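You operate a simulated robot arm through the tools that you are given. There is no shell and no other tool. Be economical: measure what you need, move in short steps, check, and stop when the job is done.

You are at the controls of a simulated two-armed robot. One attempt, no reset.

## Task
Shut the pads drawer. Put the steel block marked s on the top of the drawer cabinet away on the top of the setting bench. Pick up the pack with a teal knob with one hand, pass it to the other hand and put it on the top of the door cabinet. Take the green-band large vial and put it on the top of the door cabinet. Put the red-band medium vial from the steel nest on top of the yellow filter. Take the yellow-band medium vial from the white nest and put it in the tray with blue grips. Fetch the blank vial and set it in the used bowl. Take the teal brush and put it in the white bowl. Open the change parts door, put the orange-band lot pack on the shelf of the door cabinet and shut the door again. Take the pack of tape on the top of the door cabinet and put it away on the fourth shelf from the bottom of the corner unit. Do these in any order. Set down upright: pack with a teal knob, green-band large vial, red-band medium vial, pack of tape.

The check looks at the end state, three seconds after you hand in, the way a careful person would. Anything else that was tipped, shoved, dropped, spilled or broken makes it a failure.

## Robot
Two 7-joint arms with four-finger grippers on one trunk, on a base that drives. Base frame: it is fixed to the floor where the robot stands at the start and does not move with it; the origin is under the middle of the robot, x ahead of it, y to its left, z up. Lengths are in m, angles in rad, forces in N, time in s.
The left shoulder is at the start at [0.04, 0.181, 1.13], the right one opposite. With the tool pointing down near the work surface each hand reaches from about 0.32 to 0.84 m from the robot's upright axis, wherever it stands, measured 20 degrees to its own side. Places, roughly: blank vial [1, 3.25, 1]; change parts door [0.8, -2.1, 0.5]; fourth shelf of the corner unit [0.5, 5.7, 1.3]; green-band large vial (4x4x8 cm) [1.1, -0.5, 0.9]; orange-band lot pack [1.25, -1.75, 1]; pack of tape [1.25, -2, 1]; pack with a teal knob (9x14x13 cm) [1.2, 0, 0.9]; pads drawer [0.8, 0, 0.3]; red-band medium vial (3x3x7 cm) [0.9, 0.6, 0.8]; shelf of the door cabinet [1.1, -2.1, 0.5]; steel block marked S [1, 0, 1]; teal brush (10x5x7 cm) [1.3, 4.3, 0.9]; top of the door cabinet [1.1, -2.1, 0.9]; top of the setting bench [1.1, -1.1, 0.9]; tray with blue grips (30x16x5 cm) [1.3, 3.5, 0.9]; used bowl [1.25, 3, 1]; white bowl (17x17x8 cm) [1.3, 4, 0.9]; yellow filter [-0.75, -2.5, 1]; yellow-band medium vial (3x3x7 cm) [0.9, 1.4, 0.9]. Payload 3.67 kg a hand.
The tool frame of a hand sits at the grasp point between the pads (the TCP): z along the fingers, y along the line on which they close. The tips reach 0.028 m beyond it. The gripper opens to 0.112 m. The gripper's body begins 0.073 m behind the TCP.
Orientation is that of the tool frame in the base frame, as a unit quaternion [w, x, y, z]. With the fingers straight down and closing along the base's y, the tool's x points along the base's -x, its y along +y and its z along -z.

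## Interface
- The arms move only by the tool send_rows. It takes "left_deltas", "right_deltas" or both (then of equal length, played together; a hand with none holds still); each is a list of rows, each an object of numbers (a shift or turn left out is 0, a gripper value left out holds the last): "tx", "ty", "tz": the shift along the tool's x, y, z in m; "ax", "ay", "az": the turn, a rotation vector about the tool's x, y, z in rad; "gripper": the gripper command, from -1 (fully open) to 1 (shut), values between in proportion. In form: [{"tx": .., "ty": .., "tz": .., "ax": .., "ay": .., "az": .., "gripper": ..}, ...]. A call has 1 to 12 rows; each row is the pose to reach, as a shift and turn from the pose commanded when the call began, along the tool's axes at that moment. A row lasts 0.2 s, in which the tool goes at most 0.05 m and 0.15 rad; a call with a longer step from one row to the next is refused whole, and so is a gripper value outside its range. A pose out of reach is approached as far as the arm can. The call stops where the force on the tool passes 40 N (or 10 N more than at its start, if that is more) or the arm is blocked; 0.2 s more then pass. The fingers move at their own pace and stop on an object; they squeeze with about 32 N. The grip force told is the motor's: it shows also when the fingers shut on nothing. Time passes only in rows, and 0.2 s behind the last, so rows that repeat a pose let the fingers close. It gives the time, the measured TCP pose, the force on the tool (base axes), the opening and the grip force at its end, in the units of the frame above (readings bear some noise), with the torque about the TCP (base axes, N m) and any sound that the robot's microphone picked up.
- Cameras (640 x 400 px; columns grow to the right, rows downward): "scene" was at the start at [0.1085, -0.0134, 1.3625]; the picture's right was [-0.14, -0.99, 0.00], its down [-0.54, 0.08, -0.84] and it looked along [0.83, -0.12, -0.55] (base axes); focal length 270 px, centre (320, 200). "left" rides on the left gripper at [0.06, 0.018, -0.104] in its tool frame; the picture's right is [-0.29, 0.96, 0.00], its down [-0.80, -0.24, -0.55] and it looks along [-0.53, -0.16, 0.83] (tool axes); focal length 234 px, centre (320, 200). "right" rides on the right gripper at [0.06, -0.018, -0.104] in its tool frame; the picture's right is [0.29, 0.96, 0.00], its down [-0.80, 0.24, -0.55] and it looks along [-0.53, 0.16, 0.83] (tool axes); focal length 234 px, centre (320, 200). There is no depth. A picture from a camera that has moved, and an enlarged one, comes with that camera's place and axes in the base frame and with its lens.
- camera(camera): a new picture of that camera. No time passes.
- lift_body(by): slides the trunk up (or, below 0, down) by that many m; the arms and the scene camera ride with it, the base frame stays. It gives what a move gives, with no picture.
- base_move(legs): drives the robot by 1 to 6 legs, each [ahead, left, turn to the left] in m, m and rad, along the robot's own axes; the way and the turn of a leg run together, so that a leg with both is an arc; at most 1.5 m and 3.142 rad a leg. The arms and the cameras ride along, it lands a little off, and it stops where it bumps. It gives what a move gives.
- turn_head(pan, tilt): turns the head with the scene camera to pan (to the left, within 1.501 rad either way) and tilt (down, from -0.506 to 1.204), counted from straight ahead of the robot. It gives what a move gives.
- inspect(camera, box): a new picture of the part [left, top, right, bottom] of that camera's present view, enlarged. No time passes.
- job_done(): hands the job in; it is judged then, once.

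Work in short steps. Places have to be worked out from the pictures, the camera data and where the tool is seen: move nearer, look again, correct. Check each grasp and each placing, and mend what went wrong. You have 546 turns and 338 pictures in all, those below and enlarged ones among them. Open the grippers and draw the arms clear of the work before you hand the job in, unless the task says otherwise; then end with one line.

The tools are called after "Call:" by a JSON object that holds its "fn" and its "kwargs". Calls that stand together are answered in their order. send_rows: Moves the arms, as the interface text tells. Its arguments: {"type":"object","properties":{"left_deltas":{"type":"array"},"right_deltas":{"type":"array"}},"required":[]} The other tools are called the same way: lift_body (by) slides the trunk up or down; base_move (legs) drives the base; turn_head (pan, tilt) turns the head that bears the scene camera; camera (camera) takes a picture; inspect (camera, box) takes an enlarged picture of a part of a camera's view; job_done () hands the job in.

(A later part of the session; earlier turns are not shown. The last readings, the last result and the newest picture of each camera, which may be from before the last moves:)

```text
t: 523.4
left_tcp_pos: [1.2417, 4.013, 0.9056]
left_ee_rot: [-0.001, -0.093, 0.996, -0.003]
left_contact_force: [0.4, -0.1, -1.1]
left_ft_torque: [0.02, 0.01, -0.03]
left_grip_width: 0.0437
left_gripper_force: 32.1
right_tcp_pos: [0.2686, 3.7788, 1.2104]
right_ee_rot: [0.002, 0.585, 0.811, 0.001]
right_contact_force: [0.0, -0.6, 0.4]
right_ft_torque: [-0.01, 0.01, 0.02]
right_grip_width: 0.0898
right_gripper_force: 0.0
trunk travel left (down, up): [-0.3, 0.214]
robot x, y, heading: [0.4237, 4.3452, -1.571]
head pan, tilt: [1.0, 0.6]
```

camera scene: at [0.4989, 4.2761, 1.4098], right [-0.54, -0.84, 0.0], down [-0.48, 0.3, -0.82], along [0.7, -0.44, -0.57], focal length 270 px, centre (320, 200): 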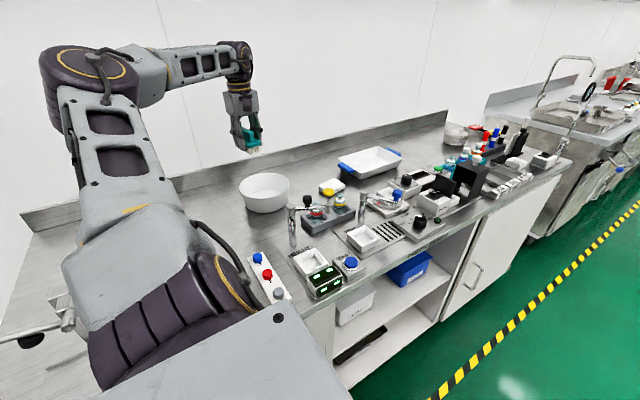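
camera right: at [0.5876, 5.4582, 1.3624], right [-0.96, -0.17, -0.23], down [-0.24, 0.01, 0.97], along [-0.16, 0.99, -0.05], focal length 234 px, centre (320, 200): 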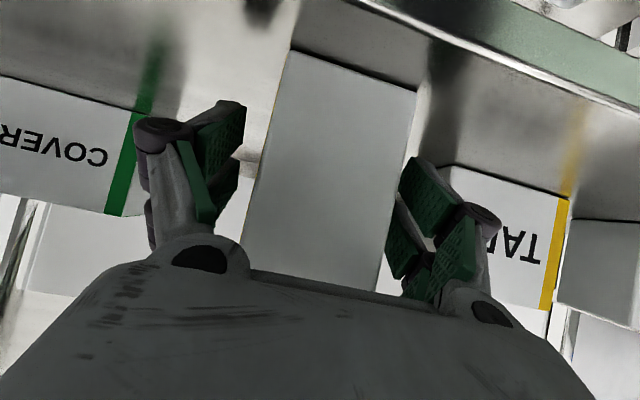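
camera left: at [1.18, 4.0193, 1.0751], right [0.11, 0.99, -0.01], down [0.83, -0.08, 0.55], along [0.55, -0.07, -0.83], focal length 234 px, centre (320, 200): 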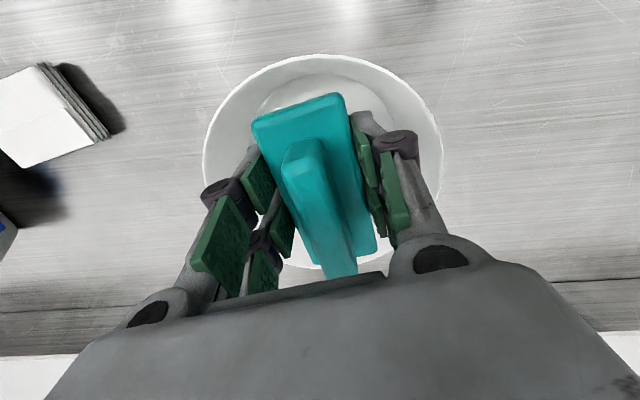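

Call:
{"fn": "send_rows", "kwargs": {"left_deltas": [{"tz": 0.003}, {"tz": 0.005}, {"tz": 0.005, "gripper": 0.1}, {"tz": 0.005, "gripper": 0.0}, {"tz": 0.003}, {"tz": -0.03}, {"tz": -0.07}, {"tz": -0.11}, {"tz": -0.15}, {"tz": -0.19}]}}

Call:
{"fn": "camera", "kwargs": {"camera": "left"}}

```text
t: 525.6
left_tcp_pos: [1.2423, 4.0155, 1.0976]
left_ee_rot: [-0.001, -0.094, 0.996, -0.004]
left_contact_force: [0.0, -0.7, 0.5]
left_ft_torque: [0.03, -0.02, -0.02]
left_grip_width: 0.0559
left_gripper_force: 0.1
right_tcp_pos: [0.2673, 3.7786, 1.2122]
right_ee_rot: [0.002, 0.585, 0.811, 0.001]
right_contact_force: [-0.2, -0.2, -0.1]
right_ft_torque: [-0.05, -0.02, -0.01]
right_grip_width: 0.0894
right_gripper_force: 0.1
trunk travel left (down, up): [-0.3, 0.214]
robot x, y, heading: [0.4294, 4.3478, -1.57]
head pan, tilt: [1.0, 0.6]
```

```text
108 pictures are left
camera left: at [1.1794, 4.0212, 1.2006], right [0.11, 0.99, -0.01], down [0.83, -0.08, 0.55], along [0.55, -0.07, -0.83], focal length 234 px, centre (320, 200)
```

left: 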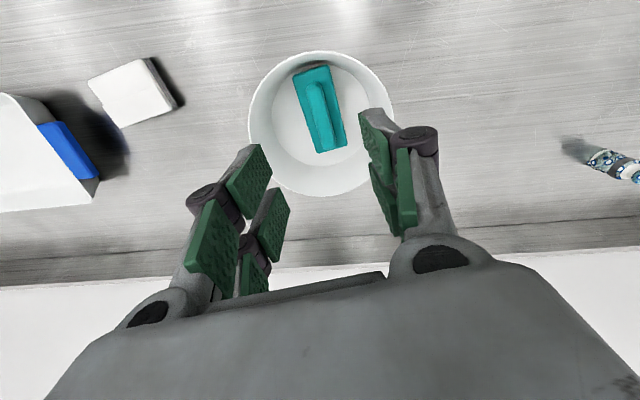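

The brush is in the white bowl. I retract the arm a little and drive on toward the blank vial and used bowl, then look.

Call:
{"fn": "send_rows", "kwargs": {"left_deltas": [{"tx": 0.04, "tz": -0.02}, {"tx": 0.085, "tz": -0.04}, {"tx": 0.13, "tz": -0.06}, {"tx": 0.175, "tz": -0.08}, {"tx": 0.22, "tz": -0.1}, {"tx": 0.265, "tz": -0.12}, {"tx": 0.31, "tz": -0.13}]}}

Call:
{"fn": "base_move", "kwargs": {"legs": [[0, -0.08, 0], [0.55, 0, 0]]}}

Call:
{"fn": "turn_head", "kwargs": {"pan": 0.9, "tilt": 0.6}}

Call:
{"fn": "camera", "kwargs": {"camera": "scene"}}

Call:
{"fn": "inspect", "kwargs": {"camera": "scene", "box": [220, 100, 480, 300]}}

```text
t: 527.2
left_tcp_pos: [0.936, 3.9574, 1.2285]
left_ee_rot: [-0.001, -0.095, 0.995, -0.004]
left_contact_force: [-0.8, -0.4, 0.4]
left_ft_torque: [0.04, -0.04, 0.01]
left_grip_width: 0.056
left_gripper_force: 0.1
right_tcp_pos: [0.2686, 3.7788, 1.2113]
right_ee_rot: [0.002, 0.584, 0.812, 0.002]
right_contact_force: [-0.7, 0.1, -0.4]
right_ft_torque: [-0.03, -0.02, -0.02]
right_grip_width: 0.0896
right_gripper_force: 0.1
trunk travel left (down, up): [-0.3, 0.214]
robot x, y, heading: [0.4262, 4.347, -1.575]
head pan, tilt: [1.0, 0.6]
```

```text
t: 531.1
left_tcp_pos: [0.8605, 3.4102, 1.2268]
left_ee_rot: [-0.001, -0.095, 0.995, -0.004]
left_contact_force: [-0.2, 0.4, 0.6]
left_ft_torque: [0.0, -0.01, -0.02]
left_grip_width: 0.0561
left_gripper_force: 0.1
right_tcp_pos: [0.1929, 3.2304, 1.2108]
right_ee_rot: [0.002, 0.584, 0.812, 0.001]
right_contact_force: [0.0, -0.6, 0.3]
right_ft_torque: [0.01, 0.02, -0.03]
right_grip_width: 0.0898
right_gripper_force: 0.1
trunk travel left (down, up): [-0.3, 0.214]
robot x, y, heading: [0.3461, 3.7953, -1.568]
head pan, tilt: [1.0, 0.6]
```

```text
t: 531.7
left_tcp_pos: [0.8613, 3.4109, 1.228]
left_ee_rot: [-0.002, -0.095, 0.995, -0.003]
left_contact_force: [-0.9, -0.5, -0.4]
left_ft_torque: [0.01, -0.03, 0.04]
left_grip_width: 0.056
left_gripper_force: 0.0
right_tcp_pos: [0.1935, 3.2306, 1.2111]
right_ee_rot: [0.002, 0.584, 0.812, 0.001]
right_contact_force: [-0.6, -0.6, 0.3]
right_ft_torque: [0.03, 0.03, 0.01]
right_grip_width: 0.0896
right_gripper_force: 0.1
trunk travel left (down, up): [-0.3, 0.214]
robot x, y, heading: [0.3454, 3.7952, -1.568]
head pan, tilt: [0.901, 0.6]
```

```text
107 pictures are left
camera scene: at [0.4154, 3.7203, 1.4097], right [-0.62, -0.79, 0.0], down [-0.44, 0.35, -0.82], along [0.65, -0.51, -0.57], focal length 270 px, centre (320, 200)
```

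scene: 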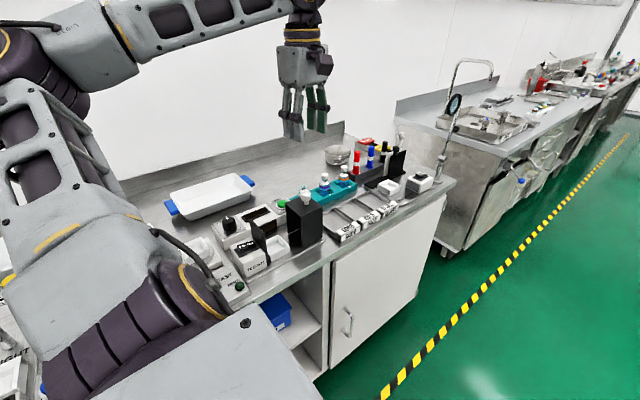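

```text
2.00 times, centred on (350, 200) of scene
camera zoom: at [0.4154, 3.7203, 1.4097], right [-0.62, -0.79, 0.0], down [-0.44, 0.35, -0.82], along [0.65, -0.51, -0.57], focal length 540 px, centre (260, 200)
```

zoom: 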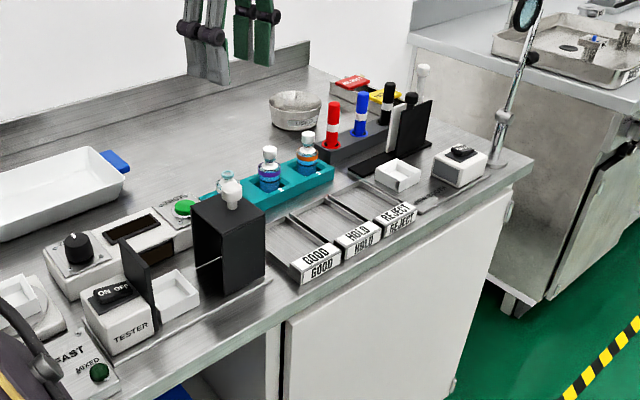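

Call:
{"fn": "camera", "kwargs": {"camera": "left"}}

Call:
{"fn": "inspect", "kwargs": {"camera": "scene", "box": [270, 170, 380, 260]}}

```text
105 pictures are left
camera left: at [0.798, 3.4172, 1.331], right [0.1, 0.99, -0.01], down [0.83, -0.08, 0.55], along [0.55, -0.06, -0.83], focal length 234 px, centre (320, 200)
```

left: 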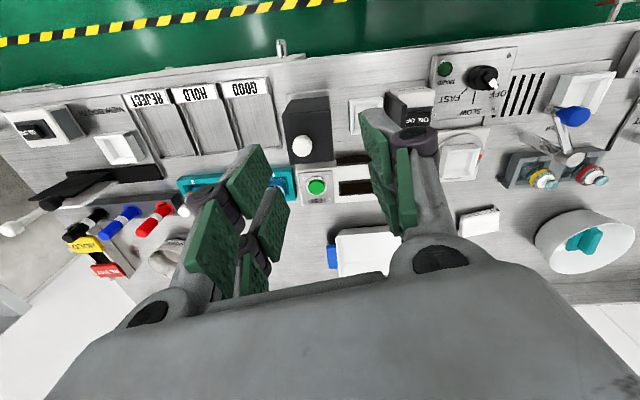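

```text
4.44 times, centred on (325, 215) of scene
camera zoom: at [0.4154, 3.7203, 1.4097], right [-0.62, -0.79, 0.0], down [-0.44, 0.35, -0.82], along [0.65, -0.51, -0.57], focal length 1200 px, centre (298, 133)
```

zoom: 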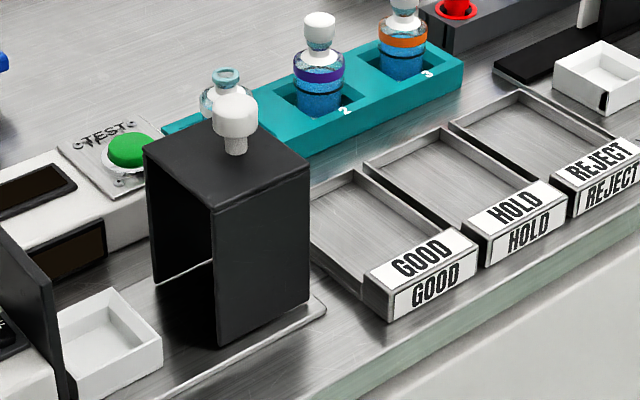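

The white knob belongs to a black hood; behind it a clear vial stands in slot 1 of the teal holder. I move the hand for a clearer view.

Call:
{"fn": "send_rows", "kwargs": {"left_deltas": [{"tx": -0.045}, {"tx": -0.09}, {"tx": -0.13}]}}

Call:
{"fn": "inspect", "kwargs": {"camera": "left", "box": [140, 40, 400, 240]}}

```text
t: 532.5
left_tcp_pos: [0.9895, 3.4356, 1.2268]
left_ee_rot: [-0.001, -0.095, 0.995, -0.004]
left_contact_force: [0.1, -0.6, 0.1]
left_ft_torque: [-0.02, 0.05, -0.03]
left_grip_width: 0.0559
left_gripper_force: 0.0
right_tcp_pos: [0.1922, 3.2303, 1.2114]
right_ee_rot: [0.001, 0.583, 0.812, 0.0]
right_contact_force: [0.7, 0.5, 0.7]
right_ft_torque: [-0.01, 0.02, 0.01]
right_grip_width: 0.0896
right_gripper_force: 0.1
trunk travel left (down, up): [-0.3, 0.214]
robot x, y, heading: [0.3467, 3.7958, -1.567]
head pan, tilt: [0.901, 0.6]
```

```text
2.00 times, centred on (270, 140) of left
camera zoom: at [0.9266, 3.4428, 1.3297], right [0.1, 0.99, -0.01], down [0.83, -0.08, 0.55], along [0.55, -0.06, -0.83], focal length 468 px, centre (420, 320)
```

zoom: 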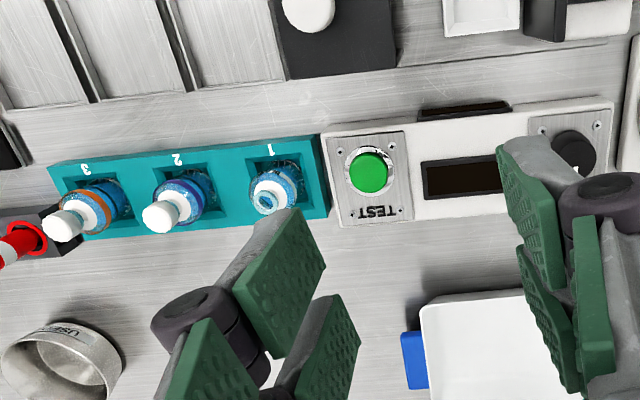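

Slot 1's vial is the blank one (no band), its cap at about (1.057, 3.292, 0.92). The USED bowl is near (1.22, 2.99). I drive 17 cm ahead and move above the vial.

Call:
{"fn": "base_move", "kwargs": {"legs": [[0.17, 0, 0]]}}

Call:
{"fn": "send_rows", "kwargs": {"left_deltas": [{"tx": -0.02, "ty": 0.01, "az": 0.09, "gripper": 0.1}, {"tx": -0.045, "ty": 0.02, "az": 0.185}, {"tx": -0.07, "ty": 0.024, "az": 0.185}, {"tx": -0.07, "ty": 0.024, "tz": 0.045, "az": 0.185}, {"tx": -0.07, "ty": 0.024, "tz": 0.09, "az": 0.185}, {"tx": -0.07, "ty": 0.024, "tz": 0.135, "az": 0.185}, {"tx": -0.07, "ty": 0.024, "tz": 0.18, "az": 0.185}]}}

Call:
{"fn": "camera", "kwargs": {"camera": "left"}}

```text
t: 534.0
left_tcp_pos: [0.9905, 3.266, 1.2269]
left_ee_rot: [-0.001, -0.095, 0.995, -0.005]
left_contact_force: [0.6, 0.0, 0.2]
left_ft_torque: [-0.01, -0.03, -0.02]
left_grip_width: 0.0557
left_gripper_force: 0.1
right_tcp_pos: [0.1935, 3.0612, 1.2122]
right_ee_rot: [0.0, 0.582, 0.813, 0.0]
right_contact_force: [0.0, -0.2, -0.3]
right_ft_torque: [0.02, 0.02, -0.02]
right_grip_width: 0.0896
right_gripper_force: 0.1
trunk travel left (down, up): [-0.3, 0.214]
robot x, y, heading: [0.3467, 3.6254, -1.565]
head pan, tilt: [0.901, 0.6]
```

```text
t: 535.6
left_tcp_pos: [1.0534, 3.3004, 1.0447]
left_ee_rot: [-0.002, -0.002, 1.0, -0.004]
left_contact_force: [0.9, 0.3, 0.5]
left_ft_torque: [-0.02, -0.01, -0.01]
left_grip_width: 0.0503
left_gripper_force: 0.0
right_tcp_pos: [0.1956, 3.0598, 1.2118]
right_ee_rot: [0.002, 0.583, 0.812, 0.0]
right_contact_force: [1.0, -0.2, -0.1]
right_ft_torque: [0.0, 0.02, -0.01]
right_grip_width: 0.0899
right_gripper_force: 0.0
trunk travel left (down, up): [-0.3, 0.214]
robot x, y, heading: [0.3493, 3.6255, -1.564]
head pan, tilt: [0.901, 0.6]
```

```text
102 pictures are left
camera left: at [0.9933, 3.3193, 1.1486], right [0.28, 0.96, -0.01], down [0.8, -0.23, 0.55], along [0.53, -0.16, -0.83], focal length 234 px, centre (320, 200)
```

left: 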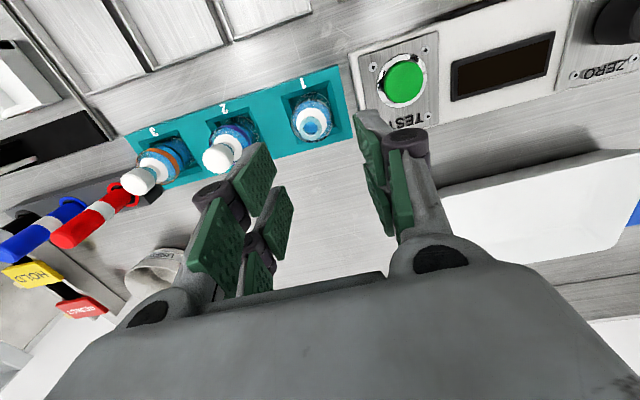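

Aligned to within a few mm. I descend around the cap and shoulder.

Call:
{"fn": "send_rows", "kwargs": {"left_deltas": [{"tx": 0.001, "ty": -0.005, "tz": 0.045}, {"tx": 0.001, "ty": -0.005, "tz": 0.09}, {"tx": 0.001, "ty": -0.005, "tz": 0.12}, {"tx": 0.001, "ty": -0.005, "tz": 0.136}, {"tx": 0.001, "ty": -0.005, "tz": 0.143}]}}

Call:
{"fn": "camera", "kwargs": {"camera": "left"}}

```text
t: 537.0
left_tcp_pos: [1.0539, 3.2936, 0.9126]
left_ee_rot: [0.005, -0.005, 1.0, -0.011]
left_contact_force: [-3.4, 3.5, 31.6]
left_ft_torque: [0.69, 0.6, -0.23]
left_grip_width: 0.0386
left_gripper_force: 25.7
right_tcp_pos: [0.1916, 3.0625, 1.2131]
right_ee_rot: [0.005, 0.583, 0.812, 0.001]
right_contact_force: [0.0, 0.3, 0.6]
right_ft_torque: [0.01, 0.02, 0.02]
right_grip_width: 0.0897
right_gripper_force: 0.1
trunk travel left (down, up): [-0.3, 0.214]
robot x, y, heading: [0.346, 3.6257, -1.566]
head pan, tilt: [0.901, 0.6]
stopped in row 5 (left hand): the force on the tool passed its limit at 44 N (the readings are from after the stop); the commanded pose is now the measured one
```

```text
101 pictures are left
camera left: at [0.9924, 3.3138, 1.015], right [0.28, 0.96, -0.02], down [0.79, -0.22, 0.57], along [0.54, -0.17, -0.82], focal length 234 px, centre (320, 200)
```

left: 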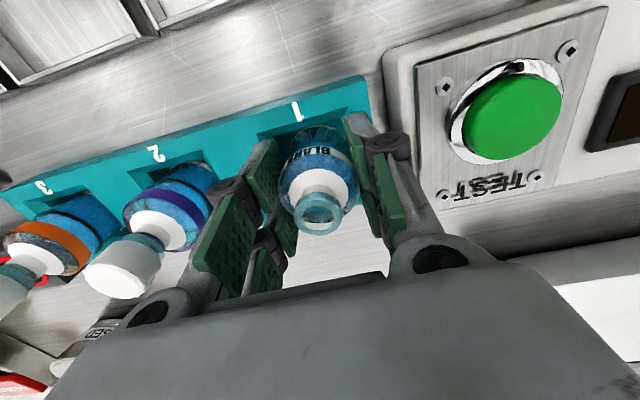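

The label reads BLANK. The tips touched the holder, so I rise 6 mm and close.

Call:
{"fn": "send_rows", "kwargs": {"left_deltas": [{"tz": -0.006}, {"tz": -0.006, "gripper": 1}, {"tz": -0.006}, {"tz": -0.006}]}}

Call:
{"fn": "camera", "kwargs": {"camera": "left"}}

```text
t: 538.0
left_tcp_pos: [1.0539, 3.2939, 0.9135]
left_ee_rot: [0.002, -0.003, 1.0, -0.007]
left_contact_force: [-2.2, -3.6, 2.5]
left_ft_torque: [-0.03, 0.05, 0.02]
left_grip_width: 0.0376
left_gripper_force: 32.5
right_tcp_pos: [0.1936, 3.06, 1.2119]
right_ee_rot: [0.002, 0.583, 0.812, 0.0]
right_contact_force: [0.3, -0.4, 0.5]
right_ft_torque: [0.0, -0.03, 0.01]
right_grip_width: 0.0895
right_gripper_force: 0.1
trunk travel left (down, up): [-0.3, 0.214]
robot x, y, heading: [0.3483, 3.6261, -1.565]
head pan, tilt: [0.901, 0.6]
```

```text
100 pictures are left
camera left: at [0.9932, 3.3127, 1.0157], right [0.28, 0.96, -0.01], down [0.8, -0.23, 0.56], along [0.53, -0.17, -0.83], focal length 234 px, centre (320, 200)
```

left: 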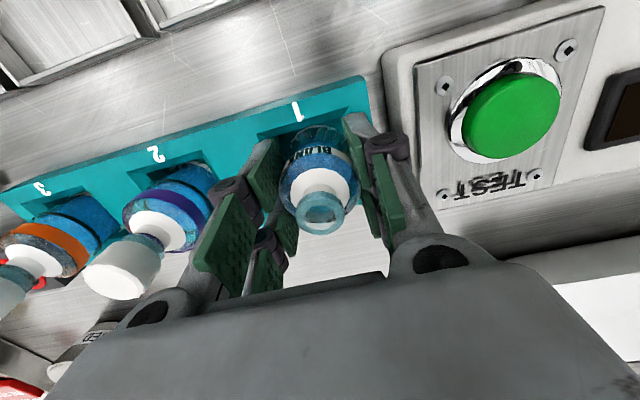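

Gripped at 37.6 mm. Lifting.

Call:
{"fn": "send_rows", "kwargs": {"left_deltas": [{"tz": -0.03}, {"tz": -0.07}, {"tz": -0.11}, {"tz": -0.15}, {"tz": -0.19}]}}

Call:
{"fn": "base_move", "kwargs": {"legs": [[0.28, 0, 0]]}}

Call:
{"fn": "camera", "kwargs": {"camera": "left"}}

Call:
{"fn": "camera", "kwargs": {"camera": "scene"}}

```text
t: 539.2
left_tcp_pos: [1.0531, 3.2982, 1.1037]
left_ee_rot: [0.002, -0.004, 1.0, -0.007]
left_contact_force: [-0.3, -0.3, -0.9]
left_ft_torque: [0.0, -0.05, 0.02]
left_grip_width: 0.0378
left_gripper_force: 31.7
right_tcp_pos: [0.1933, 3.0599, 1.2109]
right_ee_rot: [0.001, 0.583, 0.813, 0.001]
right_contact_force: [-0.6, 0.4, -0.4]
right_ft_torque: [0.0, 0.0, 0.02]
right_grip_width: 0.0894
right_gripper_force: 0.1
trunk travel left (down, up): [-0.3, 0.214]
robot x, y, heading: [0.3473, 3.6243, -1.56]
head pan, tilt: [0.901, 0.6]
```

```text
t: 541.2
left_tcp_pos: [1.0559, 3.0178, 1.1031]
left_ee_rot: [0.003, -0.005, 1.0, -0.007]
left_contact_force: [0.1, -0.6, -1.0]
left_ft_torque: [-0.02, -0.01, -0.01]
left_grip_width: 0.0379
left_gripper_force: 31.5
right_tcp_pos: [0.1956, 2.7804, 1.2126]
right_ee_rot: [0.002, 0.582, 0.813, 0.001]
right_contact_force: [0.0, 0.3, -0.9]
right_ft_torque: [-0.01, 0.0, -0.02]
right_grip_width: 0.0896
right_gripper_force: 0.1
trunk travel left (down, up): [-0.3, 0.214]
robot x, y, heading: [0.3484, 3.3448, -1.561]
head pan, tilt: [0.901, 0.6]
```

```text
99 pictures are left
camera left: at [0.9955, 3.0364, 1.2061], right [0.28, 0.96, -0.01], down [0.8, -0.22, 0.56], along [0.54, -0.17, -0.83], focal length 234 px, centre (320, 200)
```

left: 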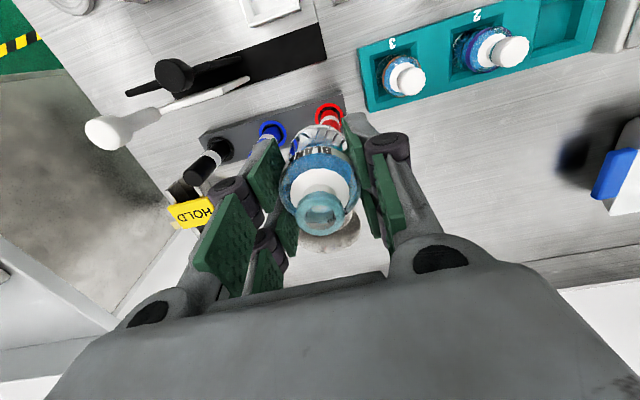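

```text
98 pictures are left
camera scene: at [0.4185, 3.2706, 1.4098], right [-0.61, -0.79, 0.0], down [-0.45, 0.35, -0.82], along [0.65, -0.51, -0.57], focal length 270 px, centre (320, 200)
```

scene: 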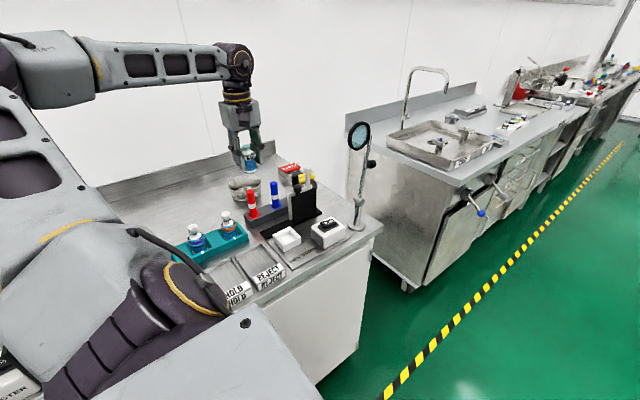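

I move the vial over the USED bowl at about (1.22, 2.983) and look.

Call:
{"fn": "send_rows", "kwargs": {"left_deltas": [{"tx": -0.042, "ty": -0.009}, {"tx": -0.084, "ty": -0.018}, {"tx": -0.126, "ty": -0.027}, {"tx": -0.165, "ty": -0.035}]}}

Call:
{"fn": "camera", "kwargs": {"camera": "left"}}

Call:
{"fn": "inspect", "kwargs": {"camera": "scene", "box": [180, 80, 340, 240]}}

```text
t: 542.2
left_tcp_pos: [1.2211, 2.9829, 1.1171]
left_ee_rot: [0.001, -0.005, 1.0, -0.026]
left_contact_force: [0.1, 0.1, -4.9]
left_ft_torque: [0.01, 0.03, 0.01]
left_grip_width: 0.0378
left_gripper_force: 32.4
right_tcp_pos: [0.1949, 2.7831, 1.2135]
right_ee_rot: [0.003, 0.582, 0.813, 0.0]
right_contact_force: [-0.1, 1.4, 0.1]
right_ft_torque: [-0.08, -0.05, 0.0]
right_grip_width: 0.0895
right_gripper_force: 0.1
trunk travel left (down, up): [-0.3, 0.214]
robot x, y, heading: [0.3463, 3.345, -1.562]
head pan, tilt: [0.901, 0.6]
```

```text
97 pictures are left
camera left: at [1.1607, 3.0065, 1.2192], right [0.28, 0.96, -0.05], down [0.8, -0.2, 0.57], along [0.53, -0.2, -0.82], focal length 234 px, centre (320, 200)
```

left: 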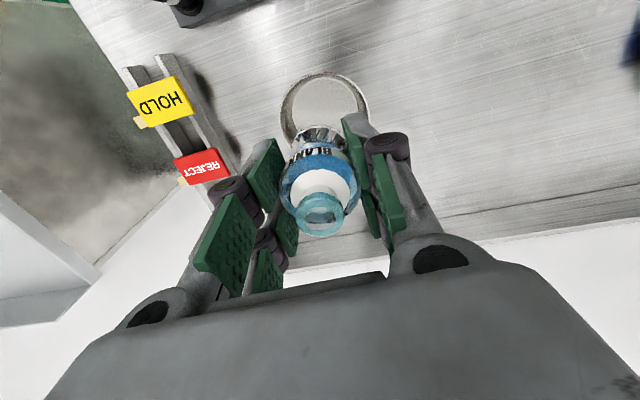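

```text
2.50 times, centred on (260, 160) of scene
camera zoom: at [0.4173, 3.2733, 1.4102], right [-0.62, -0.79, 0.0], down [-0.44, 0.35, -0.83], along [0.65, -0.51, -0.56], focal length 675 px, centre (470, 300)
```

zoom: 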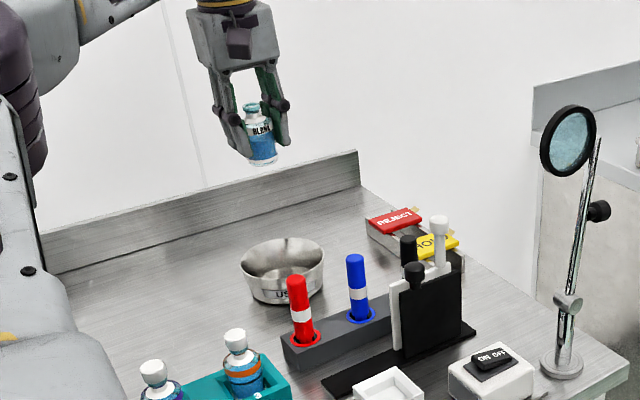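

The bowl's centre is at (1.227, 2.976). I step 5 cm closer for reach, correct, and lower the vial into it.

Call:
{"fn": "base_move", "kwargs": {"legs": [[0, 0.05, 0]]}}

Call:
{"fn": "send_rows", "kwargs": {"left_deltas": [{"tx": 0.022, "ty": -0.004}, {"tx": 0.042, "ty": -0.007}, {"tx": 0.042, "ty": -0.007, "tz": 0.045}, {"tx": 0.042, "ty": -0.007, "tz": 0.09}, {"tx": 0.042, "ty": -0.007, "tz": 0.12}]}}

Call:
{"fn": "camera", "kwargs": {"camera": "left"}}

```text
t: 543.1
left_tcp_pos: [1.2683, 2.9832, 1.1057]
left_ee_rot: [0.004, -0.005, 1.0, -0.007]
left_contact_force: [0.2, -0.2, -1.1]
left_ft_torque: [0.0, -0.02, -0.01]
left_grip_width: 0.0375
left_gripper_force: 31.9
right_tcp_pos: [0.2421, 2.7806, 1.2114]
right_ee_rot: [0.002, 0.582, 0.813, 0.002]
right_contact_force: [-1.2, -0.2, 0.7]
right_ft_torque: [0.01, -0.05, 0.01]
right_grip_width: 0.0897
right_gripper_force: 0.0
trunk travel left (down, up): [-0.3, 0.214]
robot x, y, heading: [0.3977, 3.3493, -1.562]
head pan, tilt: [0.901, 0.6]
```

```text
t: 544.3
left_tcp_pos: [1.2299, 2.9739, 0.9834]
left_ee_rot: [0.002, -0.004, 1.0, -0.008]
left_contact_force: [0.8, 0.2, -0.6]
left_ft_torque: [-0.01, 0.0, -0.02]
left_grip_width: 0.0374
left_gripper_force: 31.9
right_tcp_pos: [0.2444, 2.7805, 1.2125]
right_ee_rot: [0.001, 0.583, 0.813, 0.001]
right_contact_force: [0.7, 0.5, -0.3]
right_ft_torque: [0.02, -0.01, -0.02]
right_grip_width: 0.0896
right_gripper_force: 0.1
trunk travel left (down, up): [-0.3, 0.214]
robot x, y, heading: [0.3985, 3.3463, -1.565]
head pan, tilt: [0.901, 0.6]
```

```text
95 pictures are left
camera left: at [1.1683, 2.9928, 1.0864], right [0.28, 0.96, -0.01], down [0.8, -0.22, 0.56], along [0.53, -0.17, -0.83], focal length 234 px, centre (320, 200)
```

left: 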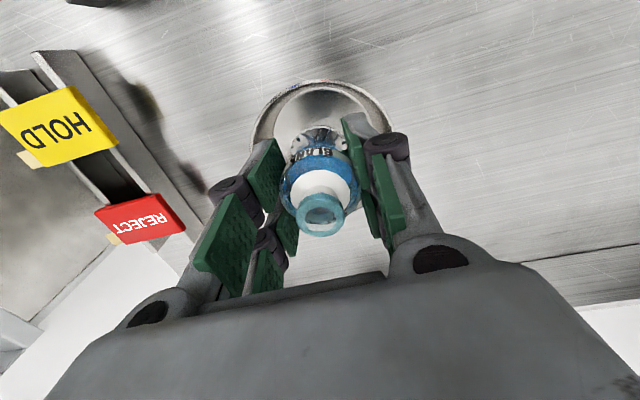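

Centred in the rim. Lowering slowly to the bottom.

Call:
{"fn": "send_rows", "kwargs": {"left_deltas": [{"tz": 0.025}, {"tz": 0.042}, {"tz": 0.052}, {"tz": 0.059}, {"tz": 0.065}]}}

```text
t: 545.5
left_tcp_pos: [1.231, 2.9726, 0.9186]
left_ee_rot: [0.002, -0.005, 1.0, -0.007]
left_contact_force: [-0.7, -0.1, -0.3]
left_ft_torque: [-0.02, -0.06, 0.02]
left_grip_width: 0.0373
left_gripper_force: 32.1
right_tcp_pos: [0.2458, 2.7802, 1.213]
right_ee_rot: [0.002, 0.583, 0.813, 0.001]
right_contact_force: [0.0, 0.1, -0.6]
right_ft_torque: [0.01, 0.01, 0.02]
right_grip_width: 0.0896
right_gripper_force: 0.1
trunk travel left (down, up): [-0.3, 0.214]
robot x, y, heading: [0.3968, 3.3464, -1.565]
head pan, tilt: [0.901, 0.6]
```

Call:
{"fn": "send_rows", "kwargs": {"left_deltas": [{"tz": 0.004}, {"tz": 0.008}, {"tz": 0.012}, {"tz": 0.016}]}}

Call:
{"fn": "inspect", "kwargs": {"camera": "scene", "box": [200, 110, 320, 230]}}

```text
t: 546.5
left_tcp_pos: [1.2294, 2.9724, 0.9103]
left_ee_rot: [0.006, -0.005, 1.0, -0.01]
left_contact_force: [4.6, -1.5, 30.8]
left_ft_torque: [0.27, 0.12, 0.1]
left_grip_width: 0.0377
left_gripper_force: 31.8
right_tcp_pos: [0.2412, 2.7814, 1.2126]
right_ee_rot: [0.003, 0.582, 0.813, 0.002]
right_contact_force: [-0.3, -0.3, 1.1]
right_ft_torque: [-0.03, -0.01, 0.01]
right_grip_width: 0.0893
right_gripper_force: 0.0
trunk travel left (down, up): [-0.3, 0.214]
robot x, y, heading: [0.396, 3.344, -1.566]
head pan, tilt: [0.901, 0.6]
```

```text
3.33 times, centred on (260, 170) of scene
camera zoom: at [0.4636, 3.2724, 1.4103], right [-0.62, -0.79, 0.0], down [-0.44, 0.35, -0.83], along [0.65, -0.51, -0.56], focal length 900 px, centre (520, 300)
```

zoom: 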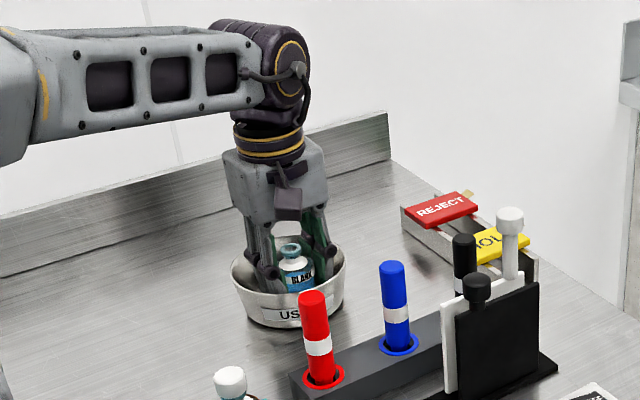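

Bottomed out (31 N). I relieve, open slightly within the bowl, and rise.

Call:
{"fn": "send_rows", "kwargs": {"left_deltas": [{"tz": -0.008}, {"tz": -0.009, "gripper": 0.27}, {"tz": -0.009, "gripper": 0.18}, {"tz": -0.009, "gripper": 0.18}, {"tz": -0.03}, {"tz": -0.07}, {"tz": -0.11}, {"tz": -0.15}, {"tz": -0.19}]}}

Call:
{"fn": "camera", "kwargs": {"camera": "left"}}

Call:
{"fn": "inspect", "kwargs": {"camera": "scene", "box": [200, 110, 320, 230]}}

```text
t: 548.5
left_tcp_pos: [1.2287, 2.9766, 1.0942]
left_ee_rot: [0.001, -0.004, 1.0, -0.006]
left_contact_force: [-0.2, 1.4, -0.4]
left_ft_torque: [0.01, -0.02, -0.01]
left_grip_width: 0.0457
left_gripper_force: 0.1
right_tcp_pos: [0.2443, 2.781, 1.2119]
right_ee_rot: [0.001, 0.583, 0.812, 0.0]
right_contact_force: [0.3, 0.3, 0.6]
right_ft_torque: [-0.02, 0.04, 0.02]
right_grip_width: 0.0896
right_gripper_force: 0.1
trunk travel left (down, up): [-0.3, 0.214]
robot x, y, heading: [0.3944, 3.3446, -1.565]
head pan, tilt: [0.901, 0.6]
```

```text
93 pictures are left
camera left: at [1.1679, 2.996, 1.1974], right [0.28, 0.96, -0.01], down [0.8, -0.23, 0.56], along [0.54, -0.17, -0.83], focal length 234 px, centre (320, 200)
```

left: 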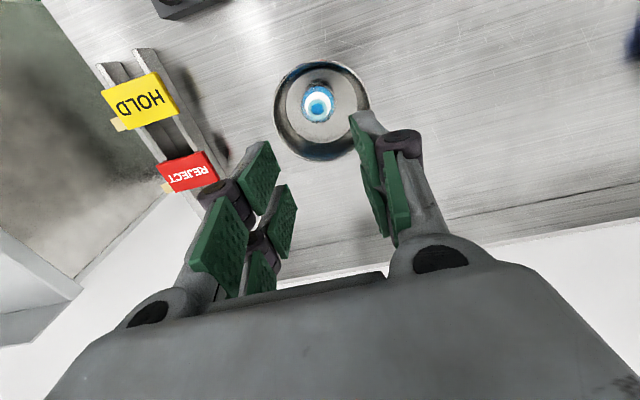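

```text
3.33 times, centred on (260, 170) of scene
camera zoom: at [0.4663, 3.2709, 1.4098], right [-0.62, -0.79, 0.0], down [-0.44, 0.35, -0.83], along [0.65, -0.51, -0.56], focal length 900 px, centre (520, 300)
```

zoom: 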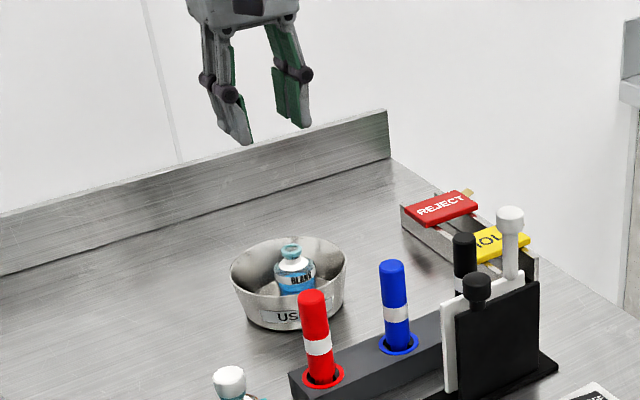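

The blank vial stands in the USED bowl. A magnifier stand is ahead, so I back up 0.35 m, tuck the left arm, and drive around to the vials' white nest at about (0.92, 1.37).

Call:
{"fn": "base_move", "kwargs": {"legs": [[-0.35, -0.05, 0]]}}

Call:
{"fn": "send_rows", "kwargs": {"left_deltas": [{"tx": 0.045, "tz": -0.02}, {"tx": 0.09, "tz": -0.04}, {"tx": 0.135, "tz": -0.06, "az": 0.1}, {"tx": 0.18, "tz": -0.08, "az": 0.22}, {"tx": 0.225, "tz": -0.09, "az": 0.34}, {"tx": 0.27, "ty": -0.01, "tz": -0.1, "az": 0.46}, {"tx": 0.315, "ty": -0.03, "tz": -0.1, "az": 0.58}, {"tx": 0.36, "ty": -0.05, "tz": -0.1, "az": 0.7}, {"tx": 0.4, "ty": -0.07, "tz": -0.1, "az": 0.82}, {"tx": 0.44, "ty": -0.1, "tz": -0.1, "az": 0.94}, {"tx": 0.48, "ty": -0.13, "tz": -0.1, "az": 1.06}, {"tx": 0.51, "ty": -0.16, "tz": -0.1, "az": 1.18}]}}

Call:
{"fn": "base_move", "kwargs": {"legs": [[0, -0.32, 0], [1.3, 0, 0], [0.55, 0, 0]]}}

Call:
{"fn": "turn_head", "kwargs": {"pan": 1.0, "tilt": 0.5}}

Call:
{"fn": "camera", "kwargs": {"camera": "scene"}}

```text
t: 550.9
left_tcp_pos: [1.1774, 3.3256, 1.0934]
left_ee_rot: [0.002, -0.004, 1.0, -0.007]
left_contact_force: [-0.6, -0.4, 1.1]
left_ft_torque: [-0.01, -0.02, -0.02]
left_grip_width: 0.0458
left_gripper_force: 0.1
right_tcp_pos: [0.1925, 3.1285, 1.2122]
right_ee_rot: [0.001, 0.583, 0.813, 0.001]
right_contact_force: [-0.4, -0.2, 0.4]
right_ft_torque: [0.01, 0.01, 0.02]
right_grip_width: 0.0897
right_gripper_force: 0.0
trunk travel left (down, up): [-0.3, 0.214]
robot x, y, heading: [0.3455, 3.6933, -1.565]
head pan, tilt: [0.901, 0.6]
```

```text
t: 553.5
left_tcp_pos: [0.6673, 3.1609, 1.1952]
left_ee_rot: [0.005, 0.553, 0.833, -0.003]
left_contact_force: [-0.3, -0.3, 0.8]
left_ft_torque: [0.04, -0.04, 0.0]
left_grip_width: 0.0459
left_gripper_force: 0.0
right_tcp_pos: [0.1905, 3.1268, 1.2103]
right_ee_rot: [0.002, 0.583, 0.812, 0.002]
right_contact_force: [-0.1, -0.9, 0.2]
right_ft_torque: [0.04, -0.01, 0.02]
right_grip_width: 0.0897
right_gripper_force: 0.0
trunk travel left (down, up): [-0.3, 0.214]
robot x, y, heading: [0.3439, 3.6935, -1.566]
head pan, tilt: [0.901, 0.6]
```

```text
t: 564.8
left_tcp_pos: [0.3494, 1.3068, 1.1952]
left_ee_rot: [0.007, 0.556, 0.831, -0.004]
left_contact_force: [0.5, -0.2, -0.3]
left_ft_torque: [0.01, 0.01, -0.01]
left_grip_width: 0.0455
left_gripper_force: 0.0
right_tcp_pos: [-0.1279, 1.2769, 1.2123]
right_ee_rot: [0.001, 0.586, 0.81, 0.002]
right_contact_force: [-0.6, 0.3, 0.6]
right_ft_torque: [0.03, 0.0, -0.01]
right_grip_width: 0.0895
right_gripper_force: 0.1
trunk travel left (down, up): [-0.3, 0.214]
robot x, y, heading: [0.0309, 1.8435, -1.573]
head pan, tilt: [0.901, 0.6]
```

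```text
t: 565.5
left_tcp_pos: [0.3499, 1.3064, 1.1959]
left_ee_rot: [0.005, 0.556, 0.831, -0.005]
left_contact_force: [0.1, -0.8, 0.6]
left_ft_torque: [0.03, 0.0, 0.02]
left_grip_width: 0.0457
left_gripper_force: 0.1
right_tcp_pos: [-0.1269, 1.2759, 1.2116]
right_ee_rot: [0.002, 0.586, 0.81, 0.001]
right_contact_force: [0.0, 0.6, 0.2]
right_ft_torque: [0.04, -0.02, -0.02]
right_grip_width: 0.0894
right_gripper_force: 0.0
trunk travel left (down, up): [-0.3, 0.214]
robot x, y, heading: [0.0318, 1.8428, -1.574]
head pan, tilt: [1.0, 0.499]
```

```text
91 pictures are left
camera scene: at [0.1071, 1.7707, 1.4188], right [-0.54, -0.84, 0.0], down [-0.4, 0.26, -0.88], along [0.74, -0.48, -0.48], focal length 270 px, centre (320, 200)
```

scene: 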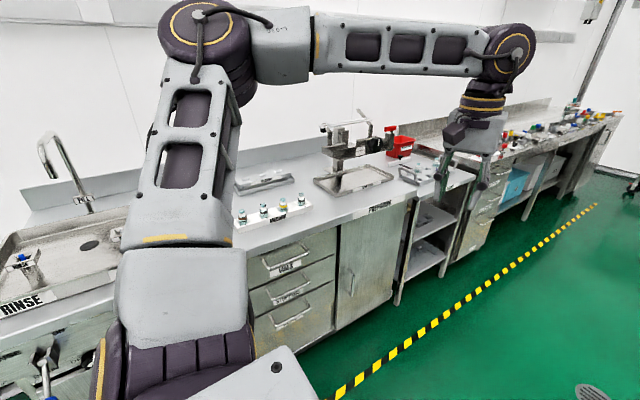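

Call:
{"fn": "inspect", "kwargs": {"camera": "scene", "box": [225, 170, 335, 250]}}

```text
5.00 times, centred on (280, 210) of scene
camera zoom: at [0.1071, 1.7707, 1.4188], right [-0.54, -0.84, 0.0], down [-0.4, 0.26, -0.88], along [0.74, -0.48, -0.48], focal length 1350 px, centre (520, 150)
```

zoom: 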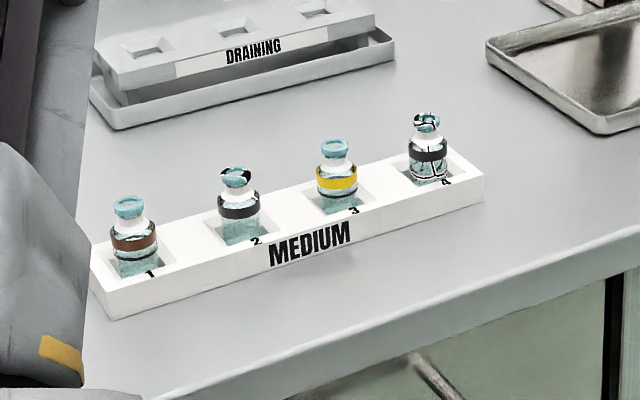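

The yellow-band vial is in slot 3 at about (0.93, 1.40). I move alongside and unfold the left arm over it.

Call:
{"fn": "base_move", "kwargs": {"legs": [[0.1, 0.32, 0]]}}

Call:
{"fn": "send_rows", "kwargs": {"left_deltas": [{"tx": 0.014, "ty": 0.02, "az": -0.12}, {"tx": 0.029, "ty": 0.04, "az": -0.24}, {"tx": 0.043, "ty": 0.06, "az": -0.36}, {"tx": 0.058, "ty": 0.08, "az": -0.48}, {"tx": 0.072, "ty": 0.1, "az": -0.6}, {"tx": 0.086, "ty": 0.12, "az": -0.72}, {"tx": 0.1, "ty": 0.14, "az": -0.84}, {"tx": 0.115, "ty": 0.16, "az": -0.96}, {"tx": 0.13, "ty": 0.18, "az": -1.08}, {"tx": 0.144, "ty": 0.2, "az": -1.18}]}}

Call:
{"fn": "camera", "kwargs": {"camera": "left"}}

```text
t: 567.7
left_tcp_pos: [0.6719, 1.2061, 1.196]
left_ee_rot: [0.006, 0.556, 0.831, -0.005]
left_contact_force: [0.0, -0.4, 0.0]
left_ft_torque: [-0.01, -0.01, -0.03]
left_grip_width: 0.0461
left_gripper_force: 0.0
right_tcp_pos: [0.195, 1.1754, 1.2133]
right_ee_rot: [0.001, 0.585, 0.811, 0.001]
right_contact_force: [-0.8, 0.7, -0.6]
right_ft_torque: [0.0, 0.01, 0.0]
right_grip_width: 0.0897
right_gripper_force: 0.1
trunk travel left (down, up): [-0.3, 0.214]
robot x, y, heading: [0.3551, 1.7435, -1.573]
head pan, tilt: [1.0, 0.499]
```

```text
t: 569.9
left_tcp_pos: [0.8024, 1.4179, 1.1939]
left_ee_rot: [0.002, -0.001, 1.0, -0.008]
left_contact_force: [0.7, 0.4, 0.2]
left_ft_torque: [-0.04, -0.02, 0.01]
left_grip_width: 0.0458
left_gripper_force: 0.1
right_tcp_pos: [0.1936, 1.1772, 1.2139]
right_ee_rot: [0.001, 0.587, 0.81, 0.0]
right_contact_force: [0.0, 0.1, -0.2]
right_ft_torque: [-0.07, -0.04, -0.02]
right_grip_width: 0.0897
right_gripper_force: 0.1
trunk travel left (down, up): [-0.3, 0.214]
robot x, y, heading: [0.3561, 1.741, -1.571]
head pan, tilt: [1.0, 0.499]
```

```text
89 pictures are left
camera left: at [0.7401, 1.4377, 1.2958], right [0.29, 0.96, -0.01], down [0.8, -0.23, 0.56], along [0.53, -0.17, -0.83], focal length 234 px, centre (320, 200)
```

left: 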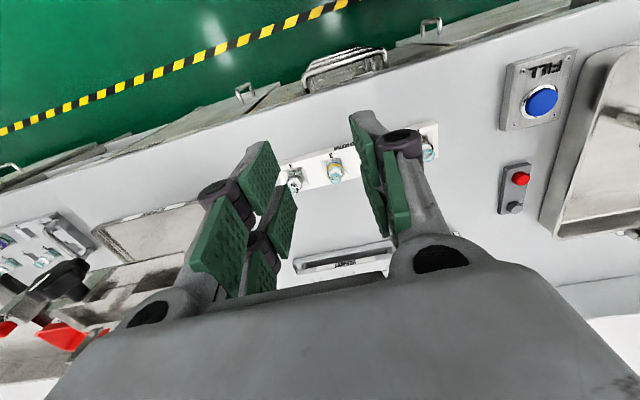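

The cap is at about (0.917, 1.407, 0.946). I move above it and look again.

Call:
{"fn": "send_rows", "kwargs": {"left_deltas": [{"tx": -0.04, "ty": -0.004, "gripper": 0.2}, {"tx": -0.08, "ty": -0.008}, {"tx": -0.115, "ty": -0.011, "tz": 0.02}, {"tx": -0.115, "ty": -0.011, "tz": 0.065}, {"tx": -0.115, "ty": -0.011, "tz": 0.11}, {"tx": -0.115, "ty": -0.011, "tz": 0.15}]}}

Call:
{"fn": "camera", "kwargs": {"camera": "left"}}

```text
t: 571.3
left_tcp_pos: [0.9195, 1.4037, 1.0424]
left_ee_rot: [0.002, 0.0, 1.0, -0.007]
left_contact_force: [0.2, -0.1, -0.2]
left_ft_torque: [0.0, 0.0, -0.02]
left_grip_width: 0.0447
left_gripper_force: 0.0
right_tcp_pos: [0.1964, 1.1749, 1.2114]
right_ee_rot: [0.002, 0.585, 0.811, 0.001]
right_contact_force: [-1.0, -0.5, 0.4]
right_ft_torque: [-0.01, 0.01, -0.01]
right_grip_width: 0.0894
right_gripper_force: 0.1
trunk travel left (down, up): [-0.3, 0.214]
robot x, y, heading: [0.3548, 1.7429, -1.569]
head pan, tilt: [1.0, 0.499]
```

```text
88 pictures are left
camera left: at [0.8582, 1.4228, 1.1456], right [0.29, 0.96, -0.01], down [0.8, -0.23, 0.56], along [0.53, -0.17, -0.83], focal length 234 px, centre (320, 200)
```

left: 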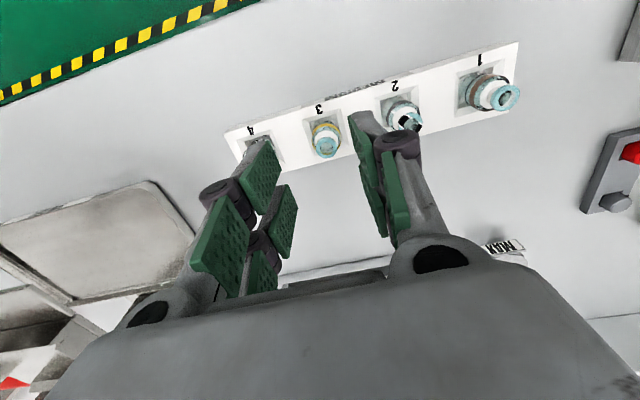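

Aligned; the vial is at (0.927, 1.405). Descending to grip.

Call:
{"fn": "send_rows", "kwargs": {"left_deltas": [{"tx": -0.007, "ty": 0.001, "tz": 0.04}, {"tx": -0.007, "ty": 0.001, "tz": 0.075}, {"tx": -0.007, "ty": 0.001, "tz": 0.095}, {"tx": -0.007, "ty": 0.001, "tz": 0.107}]}}

Call:
{"fn": "camera", "kwargs": {"camera": "left"}}

```text
t: 572.3
left_tcp_pos: [0.9257, 1.402, 0.935]
left_ee_rot: [0.001, -0.001, 1.0, -0.007]
left_contact_force: [0.6, 1.4, -0.2]
left_ft_torque: [-0.01, 0.02, 0.0]
left_grip_width: 0.0449
left_gripper_force: 0.0
right_tcp_pos: [0.1966, 1.1753, 1.2129]
right_ee_rot: [0.002, 0.585, 0.811, 0.001]
right_contact_force: [0.5, -0.4, -0.8]
right_ft_torque: [0.02, 0.02, 0.0]
right_grip_width: 0.0892
right_gripper_force: 0.1
trunk travel left (down, up): [-0.3, 0.214]
robot x, y, heading: [0.3562, 1.7444, -1.569]
head pan, tilt: [1.0, 0.499]
```

```text
87 pictures are left
camera left: at [0.8651, 1.4218, 1.0387], right [0.29, 0.96, -0.01], down [0.8, -0.23, 0.56], along [0.53, -0.17, -0.83], focal length 234 px, centre (320, 200)
```

left: 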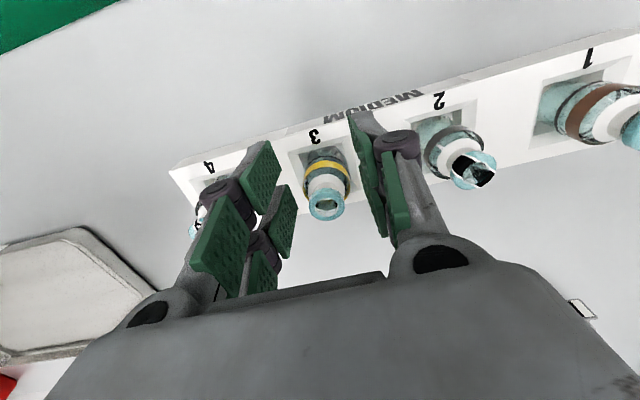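

Call:
{"fn": "send_rows", "kwargs": {"left_deltas": [{"ty": 0.001, "tz": 0.006}, {"ty": 0.001, "tz": 0.011}, {"ty": 0.001, "tz": 0.009, "gripper": 1}, {"ty": 0.001, "tz": 0.009}, {"ty": 0.001, "tz": 0.009}]}}

Call:
{"fn": "send_rows", "kwargs": {"left_deltas": [{"tz": -0.03}, {"tz": -0.07}, {"tz": -0.11}, {"tz": -0.15}, {"tz": -0.19}]}}

Call:
{"fn": "camera", "kwargs": {"camera": "left"}}

```text
t: 573.5
left_tcp_pos: [0.9256, 1.4041, 0.9274]
left_ee_rot: [0.002, 0.0, 1.0, -0.008]
left_contact_force: [-0.9, -0.2, -0.2]
left_ft_torque: [0.01, -0.01, 0.05]
left_grip_width: 0.0281
left_gripper_force: 31.8
right_tcp_pos: [0.1959, 1.1757, 1.2124]
right_ee_rot: [0.002, 0.586, 0.81, 0.001]
right_contact_force: [1.0, -0.1, 0.0]
right_ft_torque: [0.0, 0.01, 0.0]
right_grip_width: 0.0897
right_gripper_force: 0.1
trunk travel left (down, up): [-0.3, 0.214]
robot x, y, heading: [0.3538, 1.7383, -1.574]
head pan, tilt: [1.0, 0.499]
```

```text
t: 574.7
left_tcp_pos: [0.9229, 1.4058, 1.1186]
left_ee_rot: [0.002, 0.0, 1.0, -0.007]
left_contact_force: [-0.5, -0.4, 0.0]
left_ft_torque: [-0.01, 0.01, 0.02]
left_grip_width: 0.0281
left_gripper_force: 31.8
right_tcp_pos: [0.1958, 1.1765, 1.2121]
right_ee_rot: [0.002, 0.586, 0.81, 0.001]
right_contact_force: [0.1, -0.2, -0.2]
right_ft_torque: [-0.01, 0.01, 0.02]
right_grip_width: 0.0893
right_gripper_force: 0.0
trunk travel left (down, up): [-0.3, 0.214]
robot x, y, heading: [0.3532, 1.7394, -1.567]
head pan, tilt: [1.0, 0.499]
```

```text
86 pictures are left
camera left: at [0.863, 1.4259, 1.2208], right [0.29, 0.96, -0.01], down [0.8, -0.23, 0.56], along [0.53, -0.17, -0.83], focal length 234 px, centre (320, 200)
```

left: 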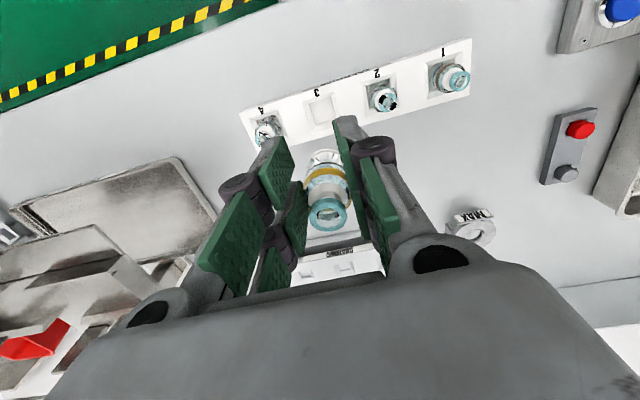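

The yellow-band vial is held. I tuck the arm, drive back to the check bench and stop beside the blue-grip tray.

Call:
{"fn": "send_rows", "kwargs": {"left_deltas": [{"tx": 0.02, "tz": -0.02, "az": 0.1}, {"tx": 0.045, "tz": -0.04, "az": 0.2}, {"tx": 0.07, "tz": -0.06, "az": 0.3}, {"tx": 0.095, "ty": -0.01, "tz": -0.08, "az": 0.4}, {"tx": 0.12, "ty": -0.02, "tz": -0.09, "az": 0.5}, {"tx": 0.145, "ty": -0.035, "tz": -0.1, "az": 0.6}, {"tx": 0.17, "ty": -0.055, "tz": -0.1, "az": 0.7}, {"tx": 0.195, "ty": -0.075, "tz": -0.1, "az": 0.8}, {"tx": 0.22, "ty": -0.095, "tz": -0.1, "az": 0.9}, {"tx": 0.24, "ty": -0.115, "tz": -0.1, "az": 1.0}, {"tx": 0.26, "ty": -0.14, "tz": -0.1, "az": 1.1}, {"tx": 0.27, "ty": -0.16, "tz": -0.1, "az": 1.18}]}}

Call:
{"fn": "base_move", "kwargs": {"legs": [[0, -0.32, 0], [-1.3, 0, 0], [-0.82, 0, 0], [0, 0.33, 0]]}}

Call:
{"fn": "turn_head", "kwargs": {"pan": 1.0, "tilt": 0.6}}

Call:
{"fn": "camera", "kwargs": {"camera": "scene"}}

```text
t: 577.3
left_tcp_pos: [0.6541, 1.2456, 1.2172]
left_ee_rot: [0.006, 0.557, 0.831, -0.005]
left_contact_force: [0.0, 0.0, 0.2]
left_ft_torque: [0.04, -0.02, 0.01]
left_grip_width: 0.028
left_gripper_force: 32.1
right_tcp_pos: [0.1949, 1.1751, 1.2113]
right_ee_rot: [0.001, 0.586, 0.811, 0.001]
right_contact_force: [-0.3, 0.0, -1.3]
right_ft_torque: [-0.02, -0.03, -0.01]
right_grip_width: 0.0895
right_gripper_force: 0.0
trunk travel left (down, up): [-0.3, 0.214]
robot x, y, heading: [0.3542, 1.7397, -1.569]
head pan, tilt: [1.0, 0.499]
```

```text
t: 591.8
left_tcp_pos: [0.6572, 3.3739, 1.2192]
left_ee_rot: [0.005, 0.553, 0.833, -0.004]
left_contact_force: [-0.4, 0.7, -0.1]
left_ft_torque: [0.02, 0.01, -0.01]
left_grip_width: 0.0282
left_gripper_force: 32.3
right_tcp_pos: [0.1981, 3.3002, 1.2122]
right_ee_rot: [0.002, 0.583, 0.813, 0.001]
right_contact_force: [0.2, -1.4, -0.8]
right_ft_torque: [0.03, -0.04, -0.04]
right_grip_width: 0.0898
right_gripper_force: 0.2
trunk travel left (down, up): [-0.3, 0.214]
robot x, y, heading: [0.3533, 3.8661, -1.567]
head pan, tilt: [1.0, 0.499]
```

```text
t: 592.4
left_tcp_pos: [0.6571, 3.3741, 1.2184]
left_ee_rot: [0.005, 0.553, 0.833, -0.005]
left_contact_force: [-1.1, 0.7, 0.5]
left_ft_torque: [0.01, 0.02, -0.01]
left_grip_width: 0.0277
left_gripper_force: 32.1
right_tcp_pos: [0.1986, 3.3007, 1.2128]
right_ee_rot: [0.002, 0.583, 0.813, 0.001]
right_contact_force: [0.2, -0.3, -0.4]
right_ft_torque: [-0.03, 0.03, -0.04]
right_grip_width: 0.0897
right_gripper_force: 0.1
trunk travel left (down, up): [-0.3, 0.214]
robot x, y, heading: [0.3498, 3.8674, -1.562]
head pan, tilt: [1.0, 0.6]
```

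```text
85 pictures are left
camera scene: at [0.4267, 3.7982, 1.4098], right [-0.53, -0.85, 0.0], down [-0.48, 0.3, -0.82], along [0.7, -0.44, -0.57], focal length 270 px, centre (320, 200)
```

scene: 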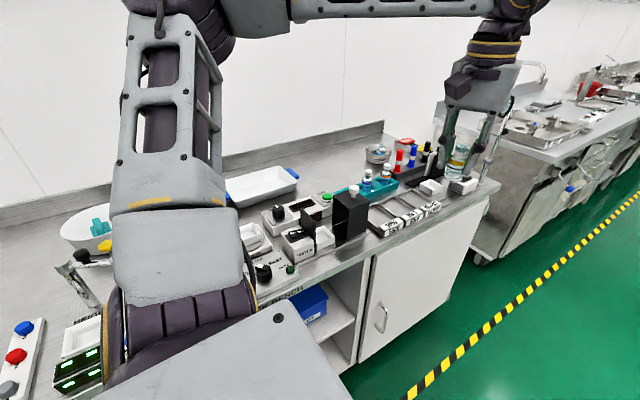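

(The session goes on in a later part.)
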